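You operate a simulated robot arm through the tools that you are given. There is no shell and no other tool.

Carry out the task below with a simulated two-armed robot. There is one attempt and no reset: what you move stays moved.

Task
Rub the stain bar over both marks on the shirt, knead the lather in and load it.
Fine: the bar goes back where it lay. Set down upright: stain bar.

The check looks at the end state, three seconds after you hand in, the way a careful person would. Anything else that was tipped, shoved, dropped, spilled or broken makes it a failure. Flat cloth is picked up by pressing the open fingertips on it (5 to 10 N) and closing them slowly along it; thin cloth reads only 2 to 8 mm in the jaws.

Robot
Two 7-joint arms with two-finger parallel grippers on one trunk that stands fixed in place. Base frame: the origin is at the foot of the trunk, x ahead of it, y to its left, z up. Units: m, degrees, N and s.
The left shoulder is at [0.03, 0.119, 1.11], the right one opposite. With the tool pointing down near the work surface each hand reaches from about 0.28 to 0.68 m from the base axis, measured 20 degrees to its own side. Payload 3.43 kg a hand.
The TCP of each hand is the grasp point between the finger pads, 0.03 m short of the fingertips. In the tool frame z runs along the fingers and y along their closing line. The gripper opens to 0.094 m. The fingers are 0.028 m wide and 0.01 m thick; the gripper's body (0.05 by 0.096 m) begins 0.055 m behind the TCP.
Orientation is that of the tool frame in the base frame, as a unit quaternion [x, y, z, w]. With the fingers straight down and closing along the base's y, the tool's x points along the base's -x, its y along +y and its z along -z.

Tools
- The arms move only by the tool apply_moves. It takes "left_increments", "right_increments" or both (then of equal length, played together; a hand with none holds still); each is a list of rows, each a list of 7 numbers: the shift along the tool's x, y, z in m, then the turn, a rotation vector about the tool's x, y, z in degrees, then the finger opening in m, from 0 to 0.094. In form: [[dx, dy, dz, ax, ay, az, claw], ...]. A call has 1 to 20 rows; each row is the pose to reach, as a shift and turn from the pose commanded when the call began, along the tool's axes at that moment. Rows are played at 5 a second. More than 0.05 m and 8.6 degrees between two rows, or a gripper value outside its range, and nothing of the call is played. Where a pose cannot be reached the arm comes as near as it can. A force on the tool above 50 N (or 10 N above the force at the start of the call, whichever is more), or a blocked arm, ends the call early, and 0.2 s more pass. The fingers move at their own pace (about 0.072 m/s each) and stop on an object; they squeeze with about 33 N. The grip force told is the motor's: it shows also when the fingers shut on nothing. Time passes only in rows, and 0.2 s behind the last, so rows that repeat a pose let the fingers close. The reply holds the time, the measured pose of the TCP, the force on the tool along the base axes, the opening and the grip force, in the units named above and with some noise, with the torque about the TCP (base axes, N m) and any sound that the robot's microphone picked up.
- Cameras (640 x 400 px; columns grow to the right, rows downward): "scene" is now at [0.0359, -0.0023, 1.8255]; the picture's right is [-0.05, -1.00, 0.00], its down [-0.82, 0.04, -0.58] and it looks along [0.58, -0.03, -0.82] (base axes); focal length 339 px, centre (320, 200). "left" rides on the left gripper at [0.076, -0.014, -0.102] in its tool frame; the picture's right is [0.18, 0.98, 0.00], its down [-0.75, 0.14, -0.64] and it looks along [-0.63, 0.12, 0.77] (tool axes); focal length 243 px, centre (320, 200). "right" rides on the right gripper at [0.076, 0.014, -0.103] in its tool frame; the picture's right is [-0.18, 0.98, 0.00], its down [-0.75, -0.14, -0.64] and it looks along [-0.63, -0.12, 0.77] (tool axes); focal length 243 px, centre (320, 200). There is no depth. A picture from a camera that has moved, and an enlarged one, comes with that camera's place and axes in the base frame and with its lens. The place of the scene camera against the robot may be out by one fixed shift of up to 0.025 m in any direction.
- capture(camera): a new picture of that camera. The clock stands still meanwhile.
- lift_body(by): moves the trunk up (or, below 0, down) by that many m; the arms and the scene camera ride with it, the base frame stays. It gives what a move gives, with no picture.
- aim_head(pan, tilt): turns the head with the scene camera to pan (to the left, within 143 degrees either way) and tilt (down, from -29 to 69), counted from straight ahead of the robot. It gives what a move gives.
- close_up(camera, box): a new picture of the part [left, top, right, bottom] of that camera's present view, enlarged. The clock stands still meanwhile.
- hand_in(): hands the job in; it is judged then, once.

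Places have to be worked out from the pictures, the camera data and where the tool is seen. Open the grippers and draw the arms clear of the work before you hand the job in, unless the task says otherwise.

The tools are called after "Emit:" as name(argument=value, ...) on one line, values as JSON. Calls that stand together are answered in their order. apply_moves: Moves the arms, as the interface text tells. Its arguments: {"type":"object","properties":{"left_increments":{"type":"array","items":{"type":"array","items":{"type":"number"}}},"right_increments":{"type":"array","items":{"type":"array","items":{"type":"number"}}}},"required":[]} The other tools are called the same way: lift_body (by) moves the trunk up or down; aim_head (pan, tilt) turns the head that bears the scene camera; capture (camera) takes a picture; close_up (camera, box) takes an enlarged picture of a part of a camera's view; hand_in () hands the job in.

At the start:

```text
time_s: 0.0
left_position: [0.5239, 0.1836, 1.2598]
left_ee_rot: [0.0, 1.0, 0.0, -0.001]
left_contact_force: [-0.5, -0.1, 0.0]
left_ft_torque: [0.02, 0.01, 0.02]
left_opening: 0.094
left_finger_force: 0.0
right_position: [0.4054, -0.2613, 1.3117]
right_ee_rot: [0.001, 1.0, 0.0, 0.0]
right_contact_force: [0.3, 0.5, 0.4]
right_ft_torque: [-0.02, 0.02, 0.02]
right_opening: 0.0938
right_finger_force: 0.1
trunk travel left (down, up): [-0.375, 0.035]
head pan, tilt (commanded): [-2.8, 54.8]
```

scene: 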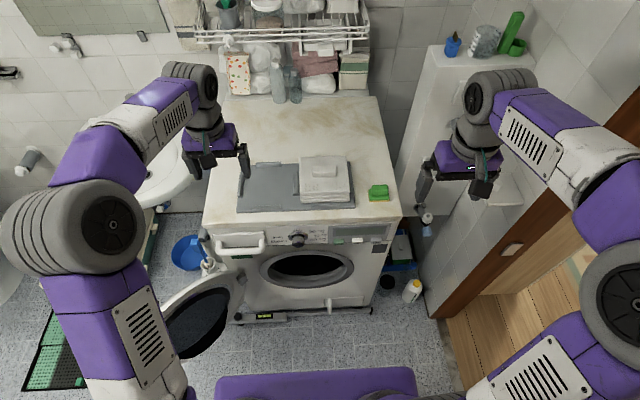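
right: 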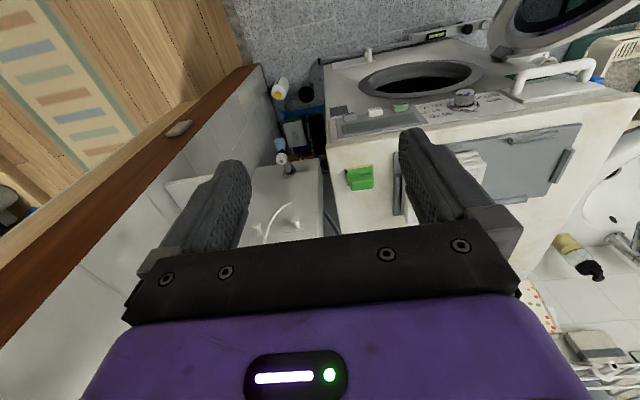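
left: 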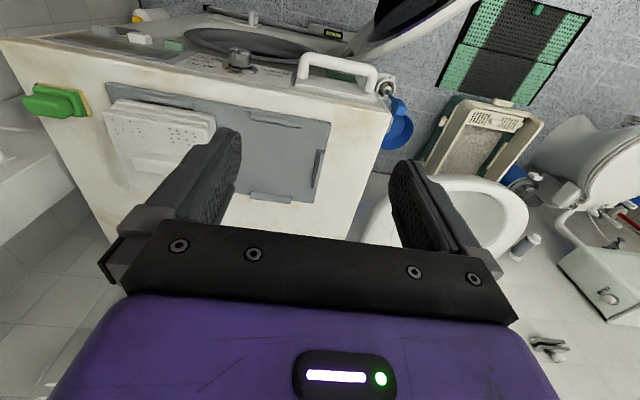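

The scene shows a washing machine with its door open, a grey board with a folded white cloth on top, and a green item at its right front. I'll look closer at these.

Emit:
close_up(camera="scene", box=[200, 130, 420, 270])

Emit:
close_up(camera="scene", box=[130, 210, 450, 390])

Emit:
close_up(camera="scene", box=[170, 0, 390, 140])

Emit:
close_up(camera="left", box=[0, 0, 400, 240])

Emit:
close_up(camera="right", box=[240, 0, 640, 250])

```text
2.86 times, centred on (310, 200) of scene
camera zoom: at [0.0359, -0.0023, 1.8255], right [-0.05, -1.0, 0.0], down [-0.82, 0.04, -0.58], along [0.58, -0.03, -0.82], focal length 970 px, centre (349, 200)
```

zoom: 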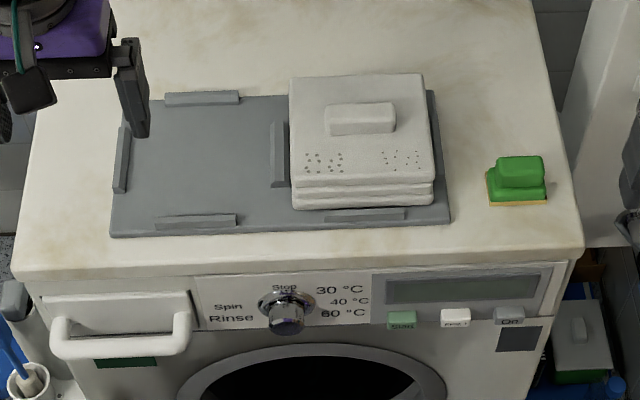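

```text
2.00 times, centred on (290, 300) of scene
camera zoom: at [0.0359, -0.0023, 1.8255], right [-0.05, -1.0, 0.0], down [-0.82, 0.04, -0.58], along [0.58, -0.03, -0.82], focal length 679 px, centre (380, 0)
```

zoom: 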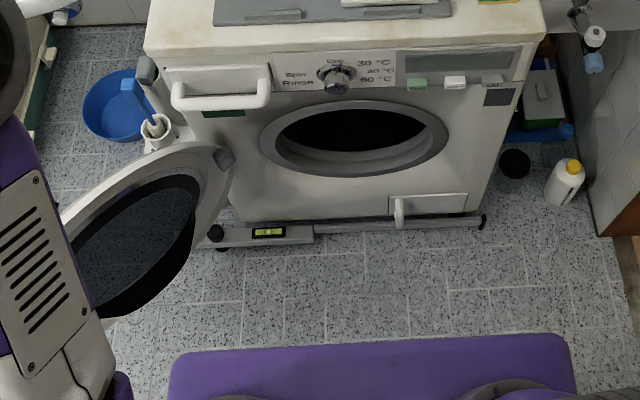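

```text
2.86 times, centred on (280, 70) of scene
camera zoom: at [0.0359, -0.0023, 1.8255], right [-0.05, -1.0, 0.0], down [-0.82, 0.04, -0.58], along [0.58, -0.03, -0.82], focal length 970 px, centre (434, 571)
```

zoom: 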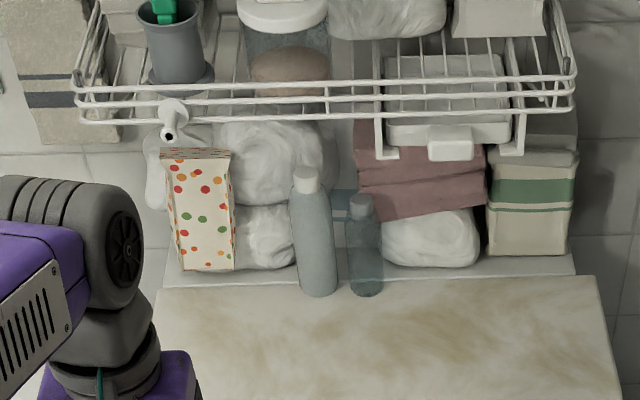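

```text
1.60 times, centred on (200, 120) of left
camera zoom: at [0.4471, 0.169, 1.3644], right [-0.18, 0.98, 0.0], down [0.75, 0.14, 0.64], along [0.63, 0.12, -0.77], focal length 388 px, centre (512, 328)
```

zoom: 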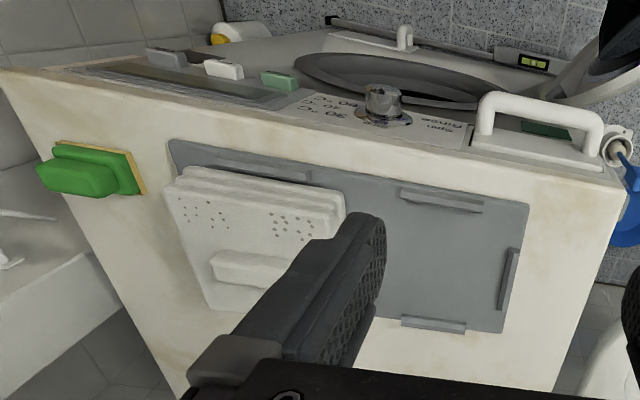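

```text
1.60 times, centred on (440, 125) of right
camera zoom: at [0.3298, -0.2465, 1.4138], right [0.18, 0.98, 0.0], down [0.75, -0.14, 0.64], along [0.63, -0.12, -0.77], focal length 388 px, centre (128, 320)
```

zoom: 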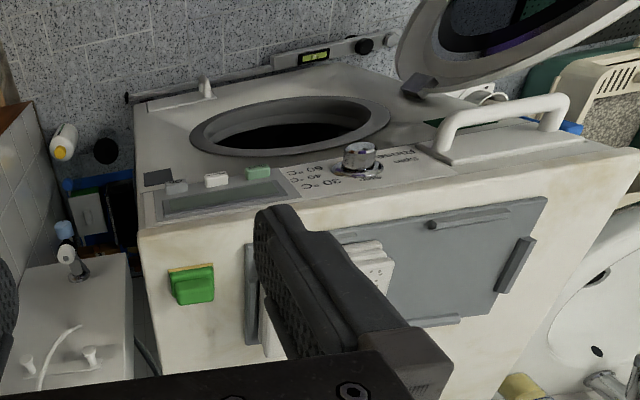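

From scene/left/right views I triangulate the green bar at about [0.652, -0.218, 0.955] and the shirt marks near [0.644, -0.008, 1.01] and [0.652, -0.089, 1.01]. I'll bring the right hand above the bar at a safe height to refine.

Emit:
apply_moves(right_increments=[[-0.03, 0.006, 0.02, 0, 0, 0, 0.094], [-0.06, 0.012, 0.04, 0, 0, 0, 0.094], [-0.09, 0.018, 0.06, 0, 0, 0, 0.094], [-0.12, 0.024, 0.08, 0, 0, 0, 0.094], [-0.15, 0.03, 0.1, 0, 0, 0, 0.094], [-0.18, 0.036, 0.12, 0, 0, 0, 0.094], [-0.2, 0.04, 0.14, 0, 0, 0, 0.094], [-0.2, 0.04, 0.14, 0, 0, 0, 0.094]])

Emit:
capture(camera="right")

Emit:
capture(camera="scene")

```text
time_s: 1.8
left_position: [0.5231, 0.1831, 1.2607]
left_ee_rot: [0.001, 1.0, 0.001, -0.001]
left_contact_force: [-0.6, 0.0, -0.7]
left_ft_torque: [0.01, 0.0, -0.01]
left_opening: 0.0939
left_finger_force: 0.1
right_position: [0.6063, -0.2205, 1.1733]
right_ee_rot: [0.0, 1.0, 0.0, 0.0]
right_contact_force: [-0.8, -0.7, -0.2]
right_ft_torque: [-0.01, -0.02, 0.0]
right_opening: 0.0939
right_finger_force: 0.1
trunk travel left (down, up): [-0.375, 0.035]
head pan, tilt (commanded): [-2.8, 54.8]
```

```text
taken
camera right: at [0.5306, -0.2054, 1.2751], right [0.18, 0.98, 0.0], down [0.75, -0.14, 0.64], along [0.63, -0.12, -0.77], focal length 243 px, centre (320, 200)
```

right: 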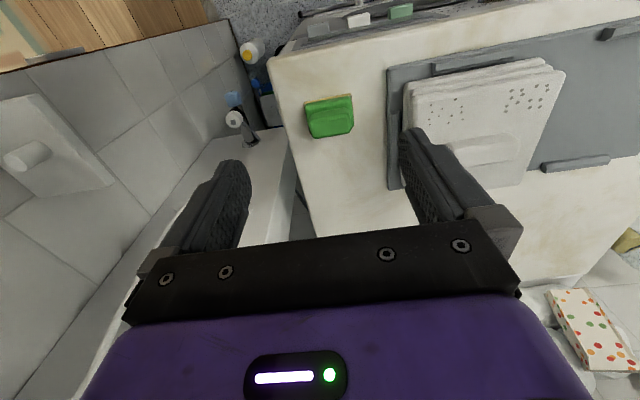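

```text
taken
camera scene: at [0.0352, -0.0023, 1.8256], right [-0.05, -1.0, 0.0], down [-0.82, 0.04, -0.58], along [0.58, -0.03, -0.82], focal length 339 px, centre (320, 200)
```

scene: 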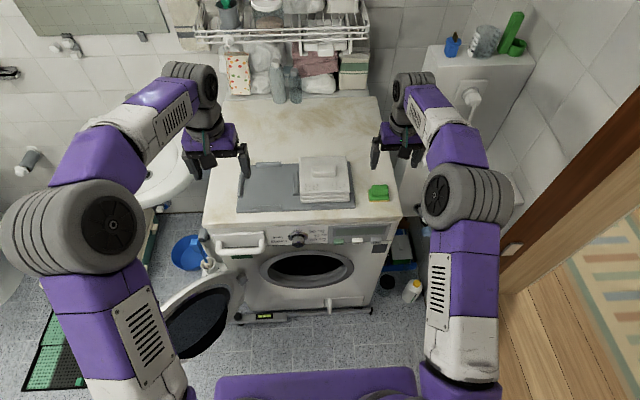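

The bar now sits near [0.654, -0.216, 0.956]. I'll enlarge both views to read its shape and orientation.

Emit:
close_up(camera="right", box=[270, 60, 430, 160])

Emit:
close_up(camera="right", box=[370, 30, 600, 200])

Emit:
close_up(camera="scene", box=[340, 160, 420, 220])

Emit:
close_up(camera="scene", box=[280, 140, 370, 220])

```text
4.00 times, centred on (350, 110) of right
camera zoom: at [0.5306, -0.2054, 1.2751], right [0.18, 0.98, 0.0], down [0.75, -0.14, 0.64], along [0.63, -0.12, -0.77], focal length 970 px, centre (200, 560)
```

zoom: 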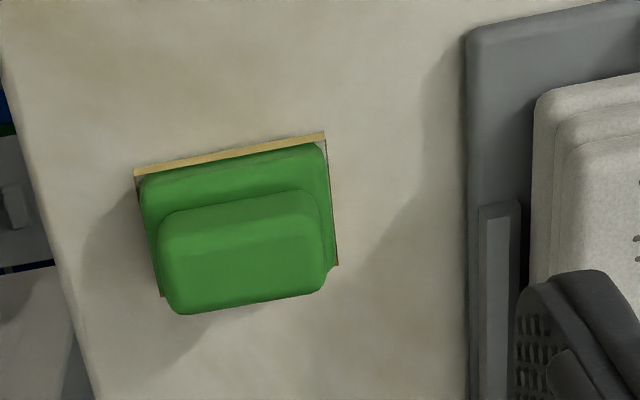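

```text
2.35 times, centred on (485, 115) of right
camera zoom: at [0.5306, -0.2054, 1.2751], right [0.18, 0.98, 0.0], down [0.75, -0.14, 0.64], along [0.63, -0.12, -0.77], focal length 571 px, centre (-68, 400)
```

zoom: 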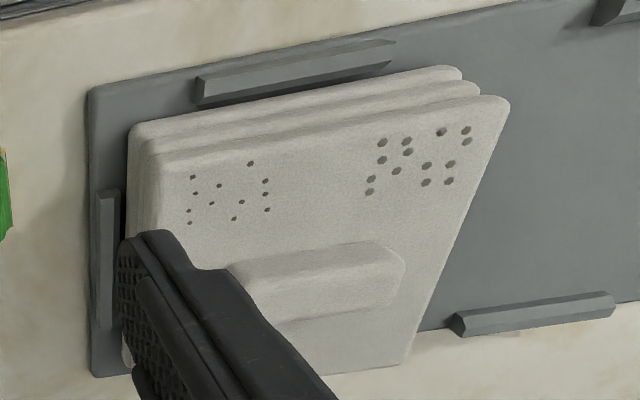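

```text
6.67 times, centred on (380, 190) of scene
camera zoom: at [0.0352, -0.0023, 1.8256], right [-0.05, -1.0, 0.0], down [-0.82, 0.04, -0.58], along [0.58, -0.03, -0.82], focal length 2263 px, centre (-80, 267)
```

zoom: 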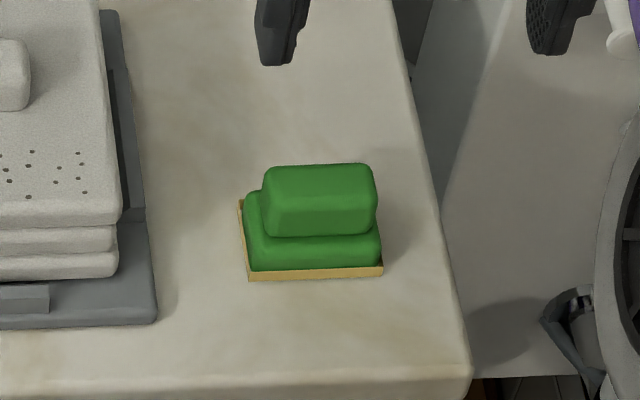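

```text
5.00 times, centred on (325, 180) of scene
camera zoom: at [0.0352, -0.0023, 1.8256], right [-0.05, -1.0, 0.0], down [-0.82, 0.04, -0.58], along [0.58, -0.03, -0.82], focal length 1697 px, centre (295, 300)
```

zoom: 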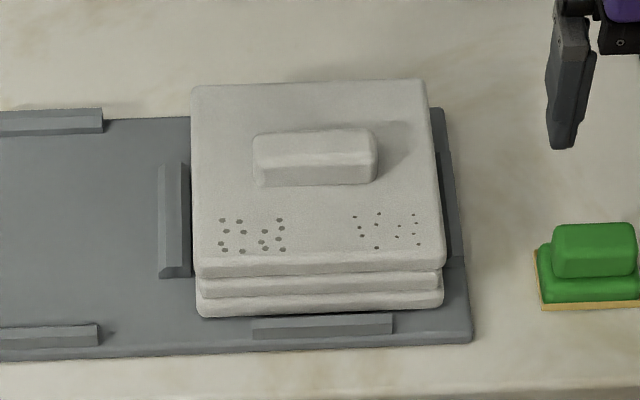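

The bar (yellow-edged base about 0.047×0.065 m, centre ≈[0.658, -0.216], base z≈0.934, knob top ≈0.97) is aligned with the base axes. I'll move the right hand over it, staying above, and check reach and alignment.

Emit:
apply_moves(right_increments=[[-0.025, 0.002, 0.03, 0, 0, 0, 0.094], [-0.05, 0.005, 0.06, 0, 0, 0, 0.094], [-0.0507, 0.005, 0.09, 0, 0, 0, 0.094], [-0.0507, 0.005, 0.12, 0, 0, 0, 0.094], [-0.0507, 0.005, 0.12, 0, 0, 0, 0.094]])

Emit:
capture(camera="right")

Emit:
close_up(camera="scene", box=[330, 130, 450, 220])

```text
time_s: 3.0
left_position: [0.5226, 0.1837, 1.2602]
left_ee_rot: [-0.001, 1.0, 0.0, 0.0]
left_contact_force: [-1.0, -0.3, 0.3]
left_ft_torque: [0.02, -0.02, 0.01]
left_opening: 0.0939
left_finger_force: 0.0
right_position: [0.6499, -0.2151, 1.0515]
right_ee_rot: [-0.001, 1.0, -0.001, 0.001]
right_contact_force: [0.0, -0.2, 0.4]
right_ft_torque: [-0.03, 0.0, -0.02]
right_opening: 0.094
right_finger_force: 0.1
right hand out of reach, approached as far as the arm can: row 2, 3, 4, 5
trunk travel left (down, up): [-0.375, 0.035]
head pan, tilt (commanded): [-2.8, 54.8]
```

```text
taken
camera right: at [0.5745, -0.1999, 1.1544], right [0.18, 0.98, 0.0], down [0.75, -0.14, 0.64], along [0.63, -0.12, -0.77], focal length 243 px, centre (320, 200)
```

right: 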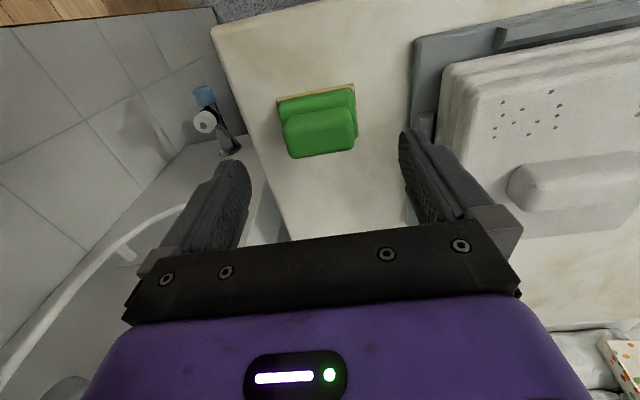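

```text
4.44 times, centred on (390, 175) of scene
camera zoom: at [0.0347, -0.0021, 1.8256], right [-0.05, -1.0, 0.0], down [-0.82, 0.04, -0.58], along [0.58, -0.03, -0.82], focal length 1508 px, centre (9, 311)
```

zoom: 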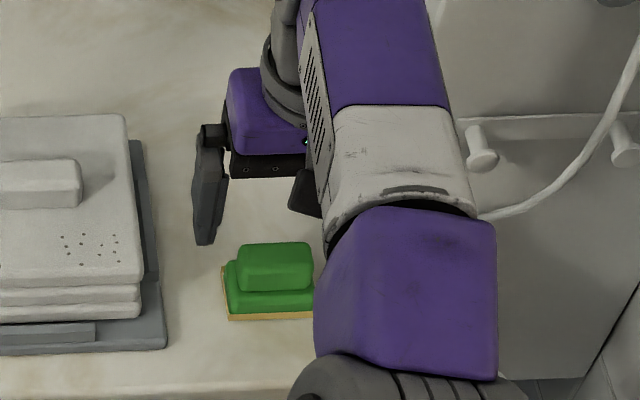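

The arm is near its reach limit at this height (x 0.650 reached), while the bar is well centred in y. Raising the trunk fully should extend the level reach, so I do that first.

Emit:
lift_body(by=0.035)

```text
time_s: 3.8
left_position: [0.5225, 0.1839, 1.2951]
left_ee_rot: [-0.001, 1.0, 0.0, 0.001]
left_contact_force: [-0.3, 0.3, -0.6]
left_ft_torque: [0.03, 0.01, -0.03]
left_opening: 0.094
left_finger_force: 0.1
right_position: [0.6512, -0.2142, 1.0867]
right_ee_rot: [0.0, 1.0, 0.0, 0.0]
right_contact_force: [0.6, -0.1, -0.2]
right_ft_torque: [0.02, -0.02, -0.03]
right_opening: 0.094
right_finger_force: 0.1
trunk travel left (down, up): [-0.41, 0.0]
head pan, tilt (commanded): [-2.8, 54.8]
```

Now I descend to just above the bar's knob with x nudged to 0.656, then check.

Emit:
apply_moves(right_increments=[[0, 0, 0.03, 0, 0, 0, 0.094], [-0.003, 0, 0.06, 0, 0, 0, 0.094], [-0.005, 0, 0.08, 0, 0, 0, 0.094], [-0.005, 0, 0.09, 0, 0, 0, 0.094], [-0.005, 0, 0.09, 0, 0, 0, 0.094]])

Emit:
capture(camera="right")

Emit:
close_up(camera="scene", box=[330, 130, 450, 220])

```text
time_s: 5.0
left_position: [0.5232, 0.1829, 1.2953]
left_ee_rot: [0.001, 1.0, 0.0, 0.0]
left_contact_force: [-0.1, 0.1, -0.9]
left_ft_torque: [0.0, 0.02, -0.01]
left_opening: 0.0939
left_finger_force: 0.1
right_position: [0.6461, -0.2129, 0.9979]
right_ee_rot: [0.001, 1.0, 0.0, 0.0]
right_contact_force: [0.9, 0.3, -0.2]
right_ft_torque: [0.01, 0.0, 0.02]
right_opening: 0.0939
right_finger_force: 0.1
right hand out of reach, approached as far as the arm can: row 2, 3, 4, 5
trunk travel left (down, up): [-0.41, 0.0]
head pan, tilt (commanded): [-2.8, 54.8]
```

```text
taken
camera right: at [0.5704, -0.1983, 1.1011], right [0.18, 0.98, 0.0], down [0.75, -0.14, 0.64], along [0.63, -0.12, -0.77], focal length 243 px, centre (320, 200)
```

right: 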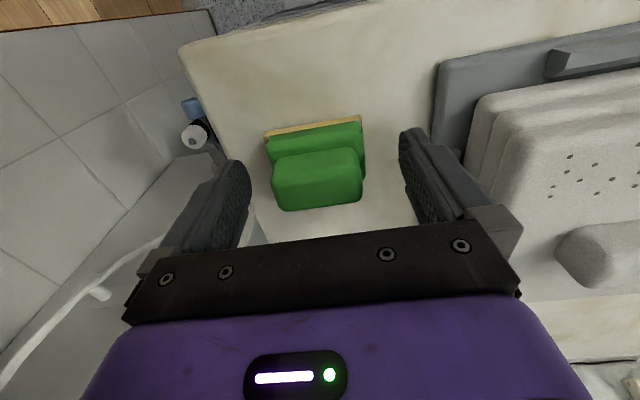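

```text
4.44 times, centred on (390, 175) of scene
camera zoom: at [0.0358, -0.0023, 1.8606], right [-0.05, -1.0, 0.0], down [-0.82, 0.04, -0.58], along [0.58, -0.03, -0.82], focal length 1508 px, centre (9, 311)
```

zoom: 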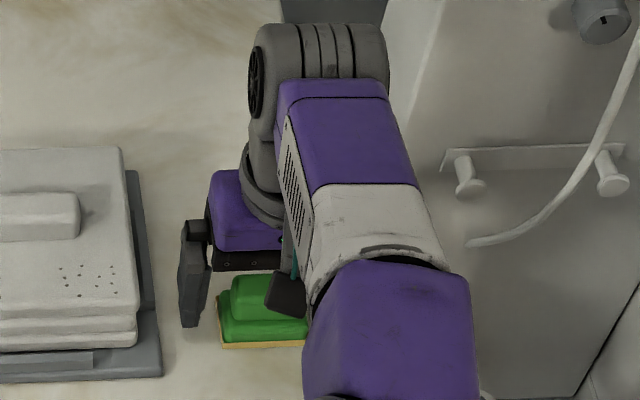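

Reach got shorter lower down (x=0.646), so the shoulder should be lower for this height. I raise the hand by 0.10 and then lower the trunk.

Emit:
apply_moves(right_increments=[[0.005, 0, -0.03, 0, 0, 0, 0.094], [0.008, 0, -0.06, 0, 0, 0, 0.094], [0.008, 0, -0.09, 0, 0, 0, 0.094], [0.008, 0, -0.1, 0, 0, 0, 0.094]])

Emit:
lift_body(by=-0.075)

```text
time_s: 6.0
left_position: [0.5227, 0.1838, 1.2949]
left_ee_rot: [0.0, 1.0, 0.0, 0.0]
left_contact_force: [-0.4, -0.4, 0.5]
left_ft_torque: [-0.01, 0.0, 0.0]
left_opening: 0.0939
left_finger_force: 0.1
right_position: [0.6494, -0.2136, 1.0972]
right_ee_rot: [0.0, 1.0, 0.0, -0.001]
right_contact_force: [0.5, -0.2, -0.6]
right_ft_torque: [0.01, 0.02, 0.0]
right_opening: 0.0939
right_finger_force: 0.1
right hand out of reach, approached as far as the arm can: row 1, 2, 3, 4
trunk travel left (down, up): [-0.41, 0.0]
head pan, tilt (commanded): [-2.8, 54.8]
```

```text
time_s: 7.1
left_position: [0.5215, 0.1828, 1.2199]
left_ee_rot: [0.0, 1.0, 0.0, 0.0]
left_contact_force: [-0.2, -0.9, -0.7]
left_ft_torque: [-0.01, 0.04, -0.03]
left_opening: 0.0942
left_finger_force: 0.0
right_position: [0.6488, -0.2146, 1.0235]
right_ee_rot: [0.0, 1.0, 0.0, -0.001]
right_contact_force: [-0.8, -0.7, -0.1]
right_ft_torque: [0.0, -0.02, 0.02]
right_opening: 0.0941
right_finger_force: 0.1
trunk travel left (down, up): [-0.335, 0.075]
head pan, tilt (commanded): [-2.8, 54.8]
```

Hand is at [0.649, -0.215, 1.0235] with the shoulder near 1.07. I try going forward 8 mm and down to z≈0.995.

Emit:
apply_moves(right_increments=[[-0.008, 0, 0, 0, 0, 0, 0.094], [-0.008, 0, 0.015, 0, 0, 0, 0.094], [-0.008, 0, 0.028, 0, 0, 0, 0.094], [-0.008, 0, 0.028, 0, 0, 0, 0.094]])

Emit:
capture(camera="right")

```text
time_s: 8.1
left_position: [0.5226, 0.183, 1.2196]
left_ee_rot: [0.0, 1.0, 0.0, 0.001]
left_contact_force: [0.4, 0.9, 1.0]
left_ft_torque: [0.01, -0.03, -0.03]
left_opening: 0.0942
left_finger_force: 0.1
right_position: [0.651, -0.2126, 0.9954]
right_ee_rot: [0.0, 1.0, 0.0, -0.001]
right_contact_force: [0.4, 0.5, 0.3]
right_ft_torque: [-0.03, -0.02, 0.03]
right_opening: 0.094
right_finger_force: 0.0
right hand out of reach, approached as far as the arm can: row 1, 2, 3, 4
trunk travel left (down, up): [-0.335, 0.075]
head pan, tilt (commanded): [-2.8, 54.8]
```

```text
taken
camera right: at [0.5761, -0.199, 1.0974], right [0.18, 0.98, 0.0], down [0.75, -0.14, 0.64], along [0.63, -0.12, -0.77], focal length 243 px, centre (320, 200)
```

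right: 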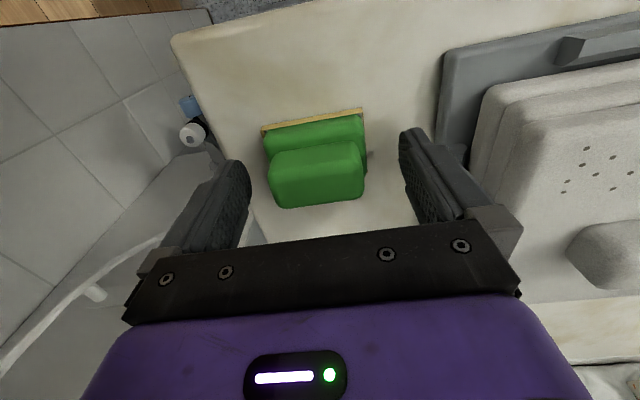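

Emit:
close_up(camera="right", box=[240, 90, 400, 220])

```text
3.08 times, centred on (320, 155) of right
camera zoom: at [0.5761, -0.199, 1.0974], right [0.18, 0.98, 0.0], down [0.75, -0.14, 0.64], along [0.63, -0.12, -0.77], focal length 746 px, centre (320, 338)
```

zoom: 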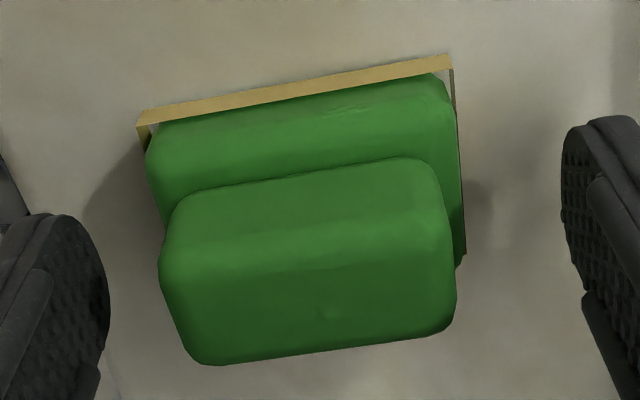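

Re-triangulating with closer views puts the machine top nearer z≈0.95, the bar centre at ≈[0.654, -0.2153] and its knob top ≈0.99, so the fingertips (z≈0.965) already flank the knob. I'll raise 2 mm, shift slightly in y and close slowly.

Emit:
apply_moves(right_increments=[[0, -0.001, -0.002, 0, 0, 0, 0.094], [0, -0.001, -0.002, 0, 0, 0, 0.08], [0, -0.001, -0.002, 0, 0, 0, 0.07], [0, -0.001, -0.002, 0, 0, 0, 0.062], [0, -0.001, -0.002, 0, 0, 0, 0.056], [0, -0.001, -0.002, 0, 0, 0, 0.05], [0, -0.001, -0.002, 0, 0, 0, 0.045], [0, -0.001, -0.002, 0, 0, 0, 0.04], [0, -0.001, -0.002, 0, 0, 0, 0.04]])

Emit:
capture(camera="right")

Emit:
close_up(camera="scene", box=[330, 130, 450, 220])

```text
time_s: 10.1
left_position: [0.5219, 0.1831, 1.2194]
left_ee_rot: [0.001, 1.0, 0.0, 0.0]
left_contact_force: [0.0, 0.5, 0.5]
left_ft_torque: [-0.02, 0.04, -0.01]
left_opening: 0.094
left_finger_force: 0.0
right_position: [0.6513, -0.2137, 0.9975]
right_ee_rot: [0.0, 1.0, 0.0, -0.001]
right_contact_force: [-0.1, 0.1, -0.3]
right_ft_torque: [0.01, 0.0, 0.01]
right_opening: 0.0587
right_finger_force: 33.2
trunk travel left (down, up): [-0.335, 0.075]
head pan, tilt (commanded): [-2.8, 54.8]
```

```text
taken
camera right: at [0.5759, -0.1998, 1.0993], right [0.18, 0.98, 0.0], down [0.75, -0.14, 0.64], along [0.63, -0.12, -0.77], focal length 243 px, centre (320, 200)
```

right: 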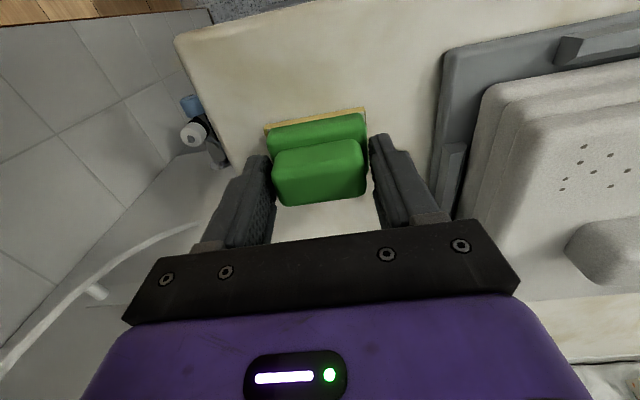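

```text
4.44 times, centred on (390, 175) of scene
camera zoom: at [0.0358, -0.0023, 1.7855], right [-0.05, -1.0, 0.0], down [-0.82, 0.04, -0.58], along [0.58, -0.03, -0.82], focal length 1508 px, centre (9, 311)
```

zoom: 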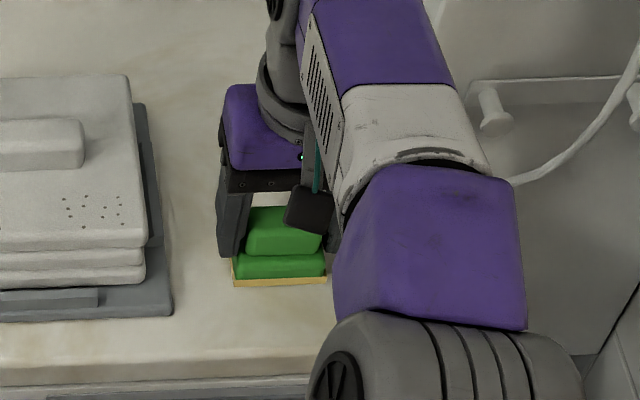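

The fingers closed at 0.0587 m with 33 N, on the knob. The resting reference is TCP [0.6513, -0.2137, 0.9975]. I lift the bar straight up 0.05 m and look.

Emit:
apply_moves(right_increments=[[0, 0, -0.015, 0, 0, 0, 0.04], [0.002, 0, -0.03, 0, 0, 0, 0.04], [0.004, 0, -0.05, 0, 0, 0, 0.04], [0.004, 0, -0.05, 0, 0, 0, 0.04]])

Emit:
capture(camera="right")

Emit:
close_up(camera="scene", box=[330, 130, 450, 220])

```text
time_s: 11.1
left_position: [0.5233, 0.1838, 1.2196]
left_ee_rot: [0.0, 1.0, 0.0, 0.001]
left_contact_force: [0.2, 0.4, -0.3]
left_ft_torque: [-0.02, 0.01, 0.0]
left_opening: 0.0942
left_finger_force: 0.1
right_position: [0.6494, -0.2157, 1.046]
right_ee_rot: [0.0, 1.0, 0.0, -0.001]
right_contact_force: [-0.1, 0.1, -0.7]
right_ft_torque: [0.01, 0.03, 0.0]
right_opening: 0.0591
right_finger_force: 32.9
trunk travel left (down, up): [-0.335, 0.075]
head pan, tilt (commanded): [-2.8, 54.8]
```

```text
taken
camera right: at [0.5728, -0.2006, 1.1488], right [0.18, 0.98, 0.0], down [0.76, -0.14, 0.64], along [0.63, -0.12, -0.77], focal length 243 px, centre (320, 200)
```

right: 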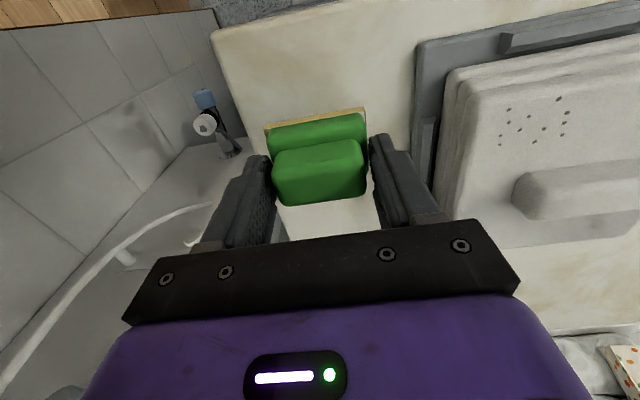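

```text
4.44 times, centred on (390, 175) of scene
camera zoom: at [0.0363, -0.0024, 1.7855], right [-0.05, -1.0, 0.0], down [-0.82, 0.04, -0.58], along [0.58, -0.03, -0.82], focal length 1508 px, centre (9, 311)
```

zoom: 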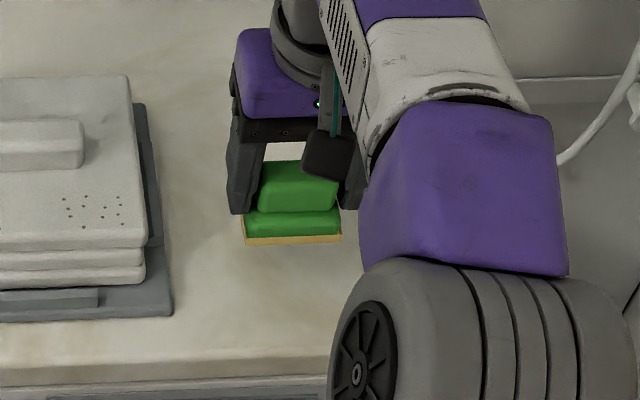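

The bar came up cleanly with its yellow face below. Shirt top is at z≈1.01, marks at ≈[0.650, -0.0875] and [0.649, -0.008], each about 0.038×0.027 m, and the shirt's grab ridge sits beyond x≈0.683. I raise the trunk to gain reach at the shirt's height.

Emit:
lift_body(by=0.06)

```text
time_s: 12.1
left_position: [0.5229, 0.1833, 1.2796]
left_ee_rot: [0.0, 1.0, 0.0, -0.001]
left_contact_force: [-0.7, 0.1, 0.3]
left_ft_torque: [0.02, -0.02, -0.02]
left_opening: 0.0941
left_finger_force: 0.2
right_position: [0.6488, -0.2143, 1.1068]
right_ee_rot: [0.0, 1.0, 0.0, -0.001]
right_contact_force: [0.3, -0.2, -0.4]
right_ft_torque: [-0.03, -0.04, 0.0]
right_opening: 0.0593
right_finger_force: 33.0
trunk travel left (down, up): [-0.395, 0.015]
head pan, tilt (commanded): [-2.8, 54.8]
```

Now I carry the bar across at z≈1.107 to above the nearer mark.

Emit:
apply_moves(right_increments=[[0, 0.03, 0, 0, 0, 0, 0.04], [0, 0.06, 0, 0, 0, 0, 0.04], [0, 0.09, 0, 0, 0, 0, 0.04], [-0.001, 0.115, 0, 0, 0, 0, 0.04], [-0.002, 0.127, 0, 0, 0, 0, 0.04], [-0.002, 0.127, 0.02, 0, 0, 0, 0.04], [-0.002, 0.127, 0.035, 0, 0, 0, 0.04], [-0.002, 0.127, 0.035, 0, 0, 0, 0.04]])

Emit:
capture(camera="right")

Emit:
close_up(camera="scene", box=[270, 110, 410, 220])

Emit:
capture(camera="left")

```text
time_s: 13.9
left_position: [0.5229, 0.1836, 1.2792]
left_ee_rot: [0.0, 1.0, 0.0, 0.001]
left_contact_force: [-0.4, 0.6, -0.2]
left_ft_torque: [-0.03, 0.01, -0.03]
left_opening: 0.0938
left_finger_force: 0.0
right_position: [0.6479, -0.0886, 1.0726]
right_ee_rot: [0.0, 1.0, 0.0, 0.0]
right_contact_force: [-0.5, -0.2, -0.5]
right_ft_torque: [0.03, 0.02, -0.02]
right_opening: 0.0589
right_finger_force: 33.0
right hand out of reach, approached as far as the arm can: row 5, 7
trunk travel left (down, up): [-0.395, 0.015]
head pan, tilt (commanded): [-2.8, 54.8]
```

```text
taken
camera right: at [0.5727, -0.0746, 1.1731], right [0.18, 0.98, 0.0], down [0.75, -0.14, 0.64], along [0.63, -0.12, -0.77], focal length 243 px, centre (320, 200)
```

right: 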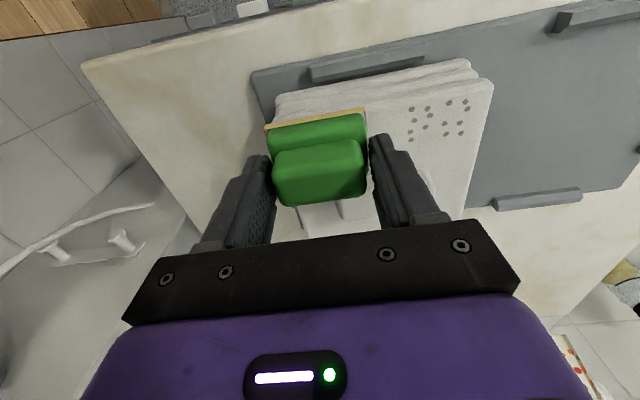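

```text
3.64 times, centred on (340, 165) of scene
camera zoom: at [0.0363, -0.0021, 1.8455], right [-0.05, -1.0, 0.0], down [-0.82, 0.04, -0.58], along [0.58, -0.03, -0.82], focal length 1234 px, centre (247, 327)
```

zoom: 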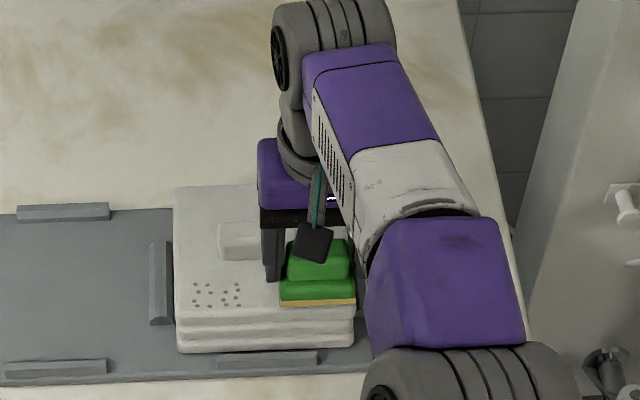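

```text
taken
camera left: at [0.4474, 0.1692, 1.3843], right [-0.18, 0.98, 0.0], down [0.75, 0.14, 0.64], along [0.63, 0.12, -0.77], focal length 243 px, centre (320, 200)
```

left: 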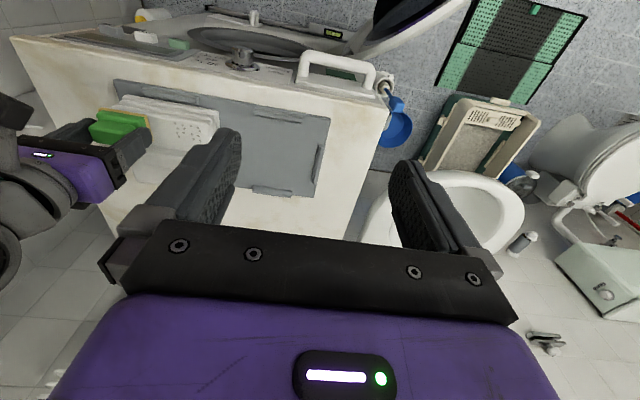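

The bar hangs over the nearer mark, about 1–1.5 cm above it. I lower in small steps while watching the force.

Emit:
apply_moves(right_increments=[[0, 0, 0.004, 0, 0, 0, 0.04], [0, 0, 0.008, 0, 0, 0, 0.04], [0, 0, 0.011, 0, 0, 0, 0.04], [0, 0, 0.011, 0, 0, 0, 0.04]])

```text
time_s: 14.9
left_position: [0.5232, 0.1837, 1.2795]
left_ee_rot: [0.0, 1.0, 0.0, 0.0]
left_contact_force: [0.3, 0.3, 0.1]
left_ft_torque: [-0.02, -0.02, -0.01]
left_opening: 0.094
left_finger_force: 0.1
right_position: [0.6481, -0.0884, 1.0608]
right_ee_rot: [0.0, 1.0, 0.0, -0.001]
right_contact_force: [-0.3, 0.7, -0.6]
right_ft_torque: [0.0, -0.01, -0.03]
right_opening: 0.0589
right_finger_force: 32.8
trunk travel left (down, up): [-0.395, 0.015]
head pan, tilt (commanded): [-2.8, 54.8]
```

No contact yet at z=1.061. I continue down in 2 mm steps.

Emit:
apply_moves(right_increments=[[0, 0, 0.002, 0, 0, 0, 0.04], [0, 0, 0.004, 0, 0, 0, 0.04], [0, 0, 0.004, 0, 0, 0, 0.04]])

Emit:
capture(camera="right")

```text
time_s: 15.7
left_position: [0.5223, 0.1832, 1.2808]
left_ee_rot: [0.0, 1.0, 0.0, -0.001]
left_contact_force: [0.4, 0.9, -0.8]
left_ft_torque: [0.04, 0.03, 0.01]
left_opening: 0.094
left_finger_force: 0.0
right_position: [0.6474, -0.088, 1.0583]
right_ee_rot: [0.0, 1.0, 0.0, 0.001]
right_contact_force: [-0.6, -0.2, 7.7]
right_ft_torque: [0.03, 0.16, -0.01]
right_opening: 0.0592
right_finger_force: 33.3
right hand out of reach, approached as far as the arm can: row 2
trunk travel left (down, up): [-0.395, 0.015]
head pan, tilt (commanded): [-2.8, 54.8]
```

```text
taken
camera right: at [0.5717, -0.0739, 1.161], right [0.18, 0.98, 0.0], down [0.75, -0.14, 0.64], along [0.63, -0.12, -0.77], focal length 243 px, centre (320, 200)
```

right: 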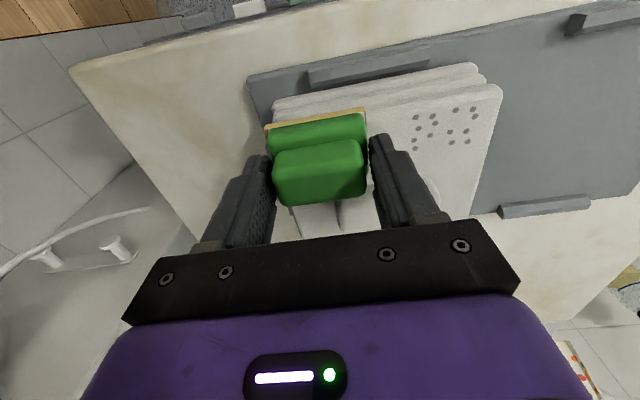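

Contact at z≈1.058 with 7.7 N — good rubbing pressure. I now rub back and forth across the nearer mark.

Emit:
apply_moves(right_increments=[[0, 0.008, 0.004, 0, 0, 0, 0.04], [0, 0.016, 0.004, 0, 0, 0, 0.04], [0, 0.006, 0.004, 0, 0, 0, 0.04], [0, -0.004, 0.004, 0, 0, 0, 0.04], [0, -0.012, 0.004, 0, 0, 0, 0.04], [0.004, -0.004, 0.004, 0, 0, 0, 0.04], [0.006, 0.006, 0.004, 0, 0, 0, 0.04], [0.006, 0.016, 0.004, 0, 0, 0, 0.04], [0.006, 0.006, 0.004, 0, 0, 0, 0.04], [0.006, -0.004, 0.004, 0, 0, 0, 0.04], [0.004, -0.012, 0.004, 0, 0, 0, 0.04], [0, 0, 0.004, 0, 0, 0, 0.04]])

Emit:
capture(camera="right")

Emit:
close_up(camera="scene", box=[270, 110, 410, 220])

```text
time_s: 18.3
left_position: [0.5197, 0.1842, 1.2808]
left_ee_rot: [0.0, 1.0, 0.0, 0.001]
left_contact_force: [0.6, 0.1, -0.5]
left_ft_torque: [0.02, -0.01, 0.0]
left_opening: 0.0941
left_finger_force: 0.0
right_position: [0.6445, -0.088, 1.0564]
right_ee_rot: [0.0, 1.0, 0.001, 0.001]
right_contact_force: [-3.9, 7.4, 28.8]
right_ft_torque: [0.33, -0.04, 0.15]
right_opening: 0.0588
right_finger_force: 33.0
right hand out of reach, approached as far as the arm can: row 1, 2, 3, 4
trunk travel left (down, up): [-0.395, 0.015]
head pan, tilt (commanded): [-2.8, 54.8]
```

```text
taken
camera right: at [0.5693, -0.0734, 1.159], right [0.18, 0.98, 0.0], down [0.75, -0.14, 0.64], along [0.63, -0.12, -0.77], focal length 243 px, centre (320, 200)
```

right: 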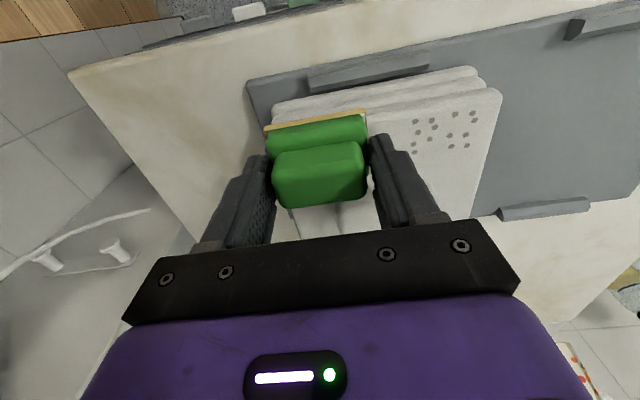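

```text
3.64 times, centred on (340, 165) of scene
camera zoom: at [0.0313, -0.0017, 1.8458], right [-0.05, -1.0, 0.0], down [-0.81, 0.04, -0.58], along [0.58, -0.03, -0.82], focal length 1234 px, centre (247, 327)
```

zoom: 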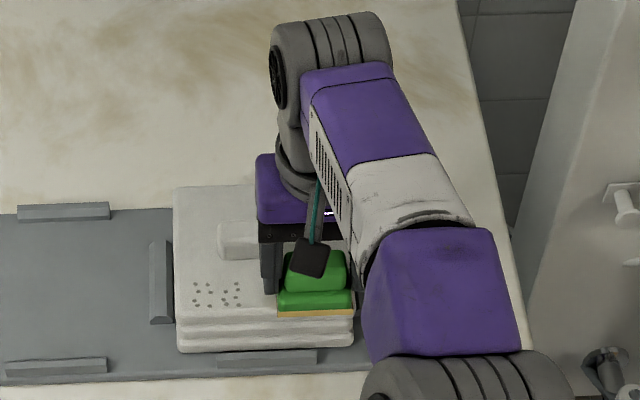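

I pushed 4 mm further than intended (28.8 N); I'll ease off. I lift and shift toward the second mark so the first becomes visible.

Emit:
apply_moves(right_increments=[[0, 0, -0.006, 0, 0, 0, 0.04], [0, 0, -0.02, 0, 0, 0, 0.04], [0, 0.03, -0.03, 0, 0, 0, 0.04], [0, 0.06, -0.03, 0, 0, 0, 0.04], [0, 0.079, -0.03, 0, 0, 0, 0.04], [0, 0.079, -0.03, 0, 0, 0, 0.04]])

Emit:
capture(camera="right")

Emit:
close_up(camera="scene", box=[270, 110, 410, 220])

Emit:
close_up(camera="left", box=[0, 40, 300, 230])

```text
time_s: 19.7
left_position: [0.5236, 0.1838, 1.2797]
left_ee_rot: [0.0, 1.0, 0.001, -0.001]
left_contact_force: [-0.2, -0.2, -0.3]
left_ft_torque: [0.05, -0.01, -0.01]
left_opening: 0.0942
left_finger_force: 0.1
right_position: [0.6323, -0.0148, 1.0844]
right_ee_rot: [0.0, 1.0, -0.001, -0.001]
right_contact_force: [0.3, -0.2, -0.9]
right_ft_torque: [0.0, 0.0, -0.01]
right_opening: 0.0589
right_finger_force: 32.8
right hand out of reach, approached as far as the arm can: row 3, 4, 5, 6
trunk travel left (down, up): [-0.395, 0.015]
head pan, tilt (commanded): [-2.8, 54.8]
```

```text
taken
camera right: at [0.5579, 0.0001, 1.1865], right [0.18, 0.98, 0.0], down [0.76, -0.14, 0.64], along [0.63, -0.12, -0.77], focal length 243 px, centre (320, 200)
```

right: 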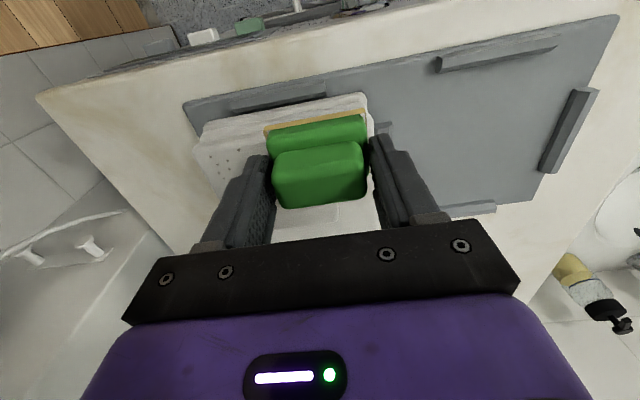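

```text
3.64 times, centred on (340, 165) of scene
camera zoom: at [0.0366, -0.003, 1.8455], right [-0.05, -1.0, 0.0], down [-0.82, 0.04, -0.58], along [0.57, -0.03, -0.82], focal length 1234 px, centre (247, 327)
```

zoom: 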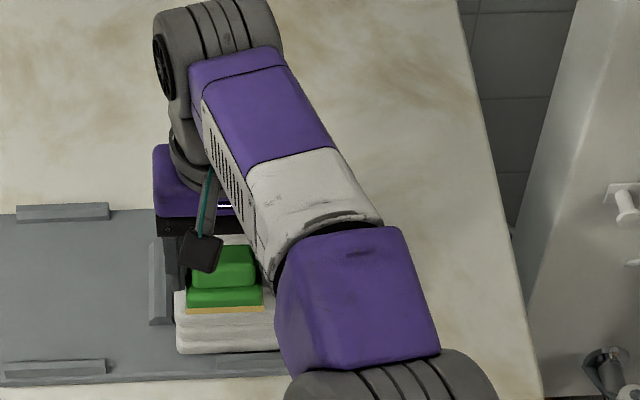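

```text
2.11 times, centred on (150, 135) of left
camera zoom: at [0.4476, 0.1685, 1.3843], right [-0.18, 0.98, 0.0], down [0.75, 0.14, 0.64], along [0.63, 0.12, -0.77], focal length 511 px, centre (678, 337)
```

zoom: 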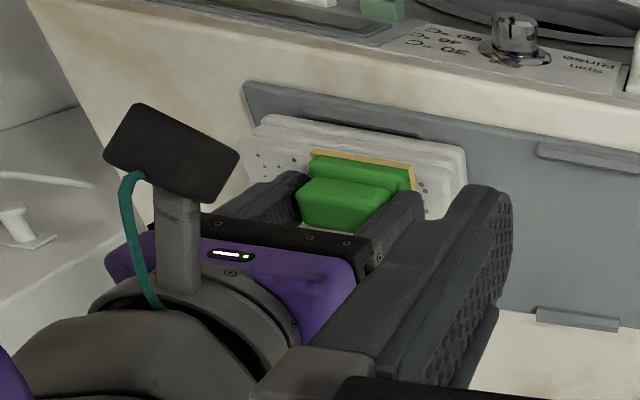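

The arm falls short here (x=0.632, y=-0.015). First I look closely at the rubbed mark.

Emit:
close_up(camera="right", box=[180, 80, 300, 200])

Emit:
close_up(camera="left", box=[100, 80, 230, 160])

```text
3.33 times, centred on (240, 140) of right
camera zoom: at [0.5579, 0.0001, 1.1865], right [0.18, 0.98, 0.0], down [0.76, -0.14, 0.64], along [0.63, -0.12, -0.77], focal length 809 px, centre (587, 400)
```

zoom: 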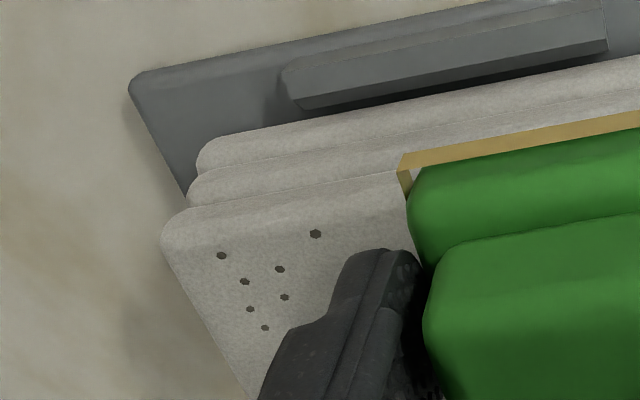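

```text
4.92 times, centred on (165, 120) of left
camera zoom: at [0.4476, 0.1685, 1.3843], right [-0.18, 0.98, 0.0], down [0.75, 0.14, 0.64], along [0.63, 0.12, -0.77], focal length 1194 px, centre (1083, 594)
```

zoom: 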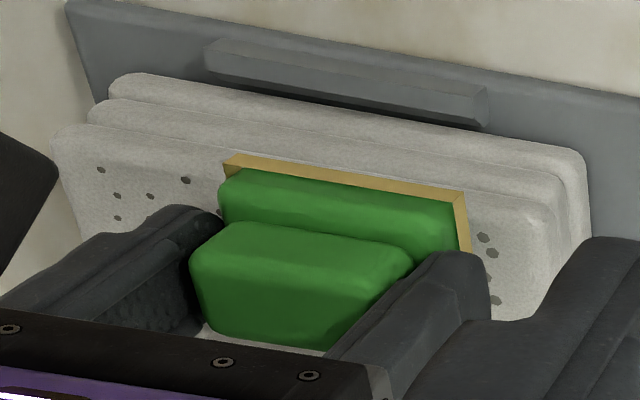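

The dots look unchanged visually and the straight-down hand can't reach the far mark squarely (right arm effectively limited to r≈0.62 from y≈-0.17). I'll return the bar to its place, regrip it with the hand tilted ~18° forward so the bar stays flat but reach grows; first carry it back high.

Emit:
apply_moves(right_increments=[[0, 0, -0.03, 0, 0, 0, 0.04], [0, -0.04, -0.03, 0, 0, 0, 0.04], [0, -0.08, -0.03, 0, 0, 0, 0.04], [0, -0.12, -0.03, 0, 0, 0, 0.04], [0, -0.16, -0.03, 0, 0, 0, 0.04], [0, -0.195, -0.03, 0, 0, 0, 0.04], [0, -0.2047, -0.03, 0, 0, 0, 0.04], [0, -0.2047, -0.03, 0, 0, 0, 0.04]])

Emit:
lift_body(by=-0.06)

Emit:
capture(camera="right")

Emit:
capture(camera="scene")

```text
time_s: 21.5
left_position: [0.5229, 0.1828, 1.2801]
left_ee_rot: [0.0, 1.0, -0.001, 0.0]
left_contact_force: [0.2, -0.2, 0.0]
left_ft_torque: [0.01, 0.01, -0.01]
left_opening: 0.094
left_finger_force: 0.0
right_position: [0.6337, -0.2202, 1.1155]
right_ee_rot: [0.0, 1.0, 0.0, -0.001]
right_contact_force: [-0.4, -0.3, -1.4]
right_ft_torque: [0.0, 0.0, 0.03]
right_opening: 0.0588
right_finger_force: 32.5
trunk travel left (down, up): [-0.395, 0.015]
head pan, tilt (commanded): [-2.8, 54.8]
```

```text
time_s: 22.5
left_position: [0.5231, 0.1841, 1.2195]
left_ee_rot: [0.0, 1.0, 0.0, 0.0]
left_contact_force: [0.3, -0.1, -0.1]
left_ft_torque: [-0.02, 0.05, -0.01]
left_opening: 0.094
left_finger_force: 0.1
right_position: [0.6328, -0.2206, 1.0558]
right_ee_rot: [0.0, 1.0, 0.0, -0.001]
right_contact_force: [0.3, 0.8, -1.6]
right_ft_torque: [0.0, 0.0, 0.02]
right_opening: 0.059
right_finger_force: 32.9
trunk travel left (down, up): [-0.335, 0.075]
head pan, tilt (commanded): [-2.8, 54.8]
```

```text
taken
camera right: at [0.5577, -0.2056, 1.1584], right [0.18, 0.98, 0.0], down [0.75, -0.14, 0.64], along [0.63, -0.12, -0.77], focal length 243 px, centre (320, 200)
```

right: 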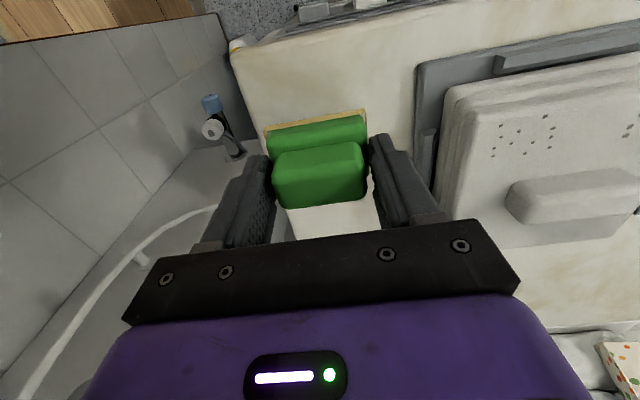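

```text
taken
camera scene: at [0.0357, -0.0023, 1.7856], right [-0.05, -1.0, 0.0], down [-0.82, 0.04, -0.58], along [0.58, -0.03, -0.82], focal length 339 px, centre (320, 200)
```

scene: 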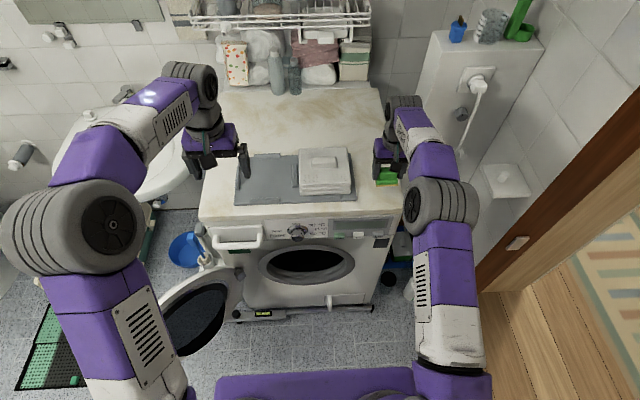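

The commanded pose follows the reached one. Let me check the rubbed mark closely before setting the bar down.

Emit:
close_up(camera="right", box=[420, 70, 640, 210])

Emit:
close_up(camera="scene", box=[280, 130, 370, 210])

Emit:
close_up(camera="right", box=[240, 90, 400, 220])

```text
2.86 times, centred on (530, 140) of right
camera zoom: at [0.5577, -0.2056, 1.1584], right [0.18, 0.98, 0.0], down [0.75, -0.14, 0.64], along [0.63, -0.12, -0.77], focal length 693 px, centre (-280, 371)
```

zoom: 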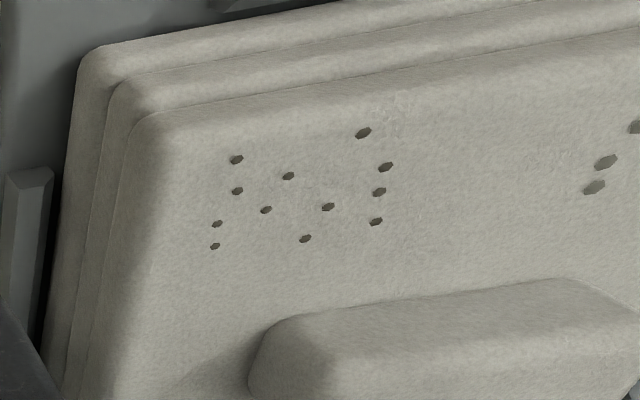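

```text
5.00 times, centred on (325, 170) of scene
camera zoom: at [0.0357, -0.0023, 1.7856], right [-0.05, -1.0, 0.0], down [-0.82, 0.04, -0.58], along [0.58, -0.03, -0.82], focal length 1697 px, centre (295, 350)
```

zoom: 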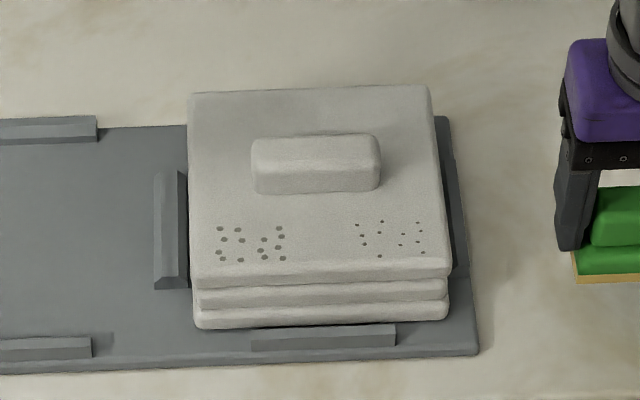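

```text
3.08 times, centred on (320, 155) of right
camera zoom: at [0.5577, -0.2056, 1.1584], right [0.18, 0.98, 0.0], down [0.75, -0.14, 0.64], along [0.63, -0.12, -0.77], focal length 746 px, centre (320, 338)
```

zoom: 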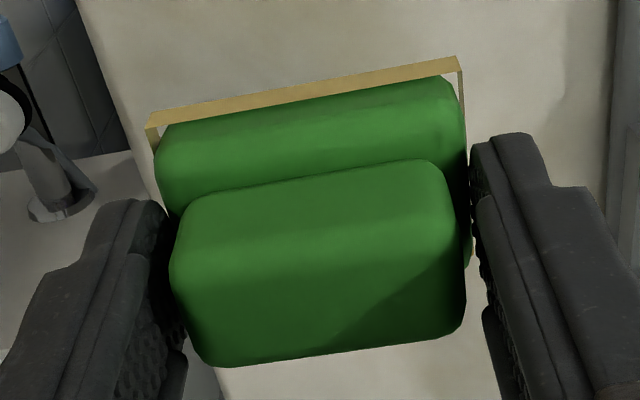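

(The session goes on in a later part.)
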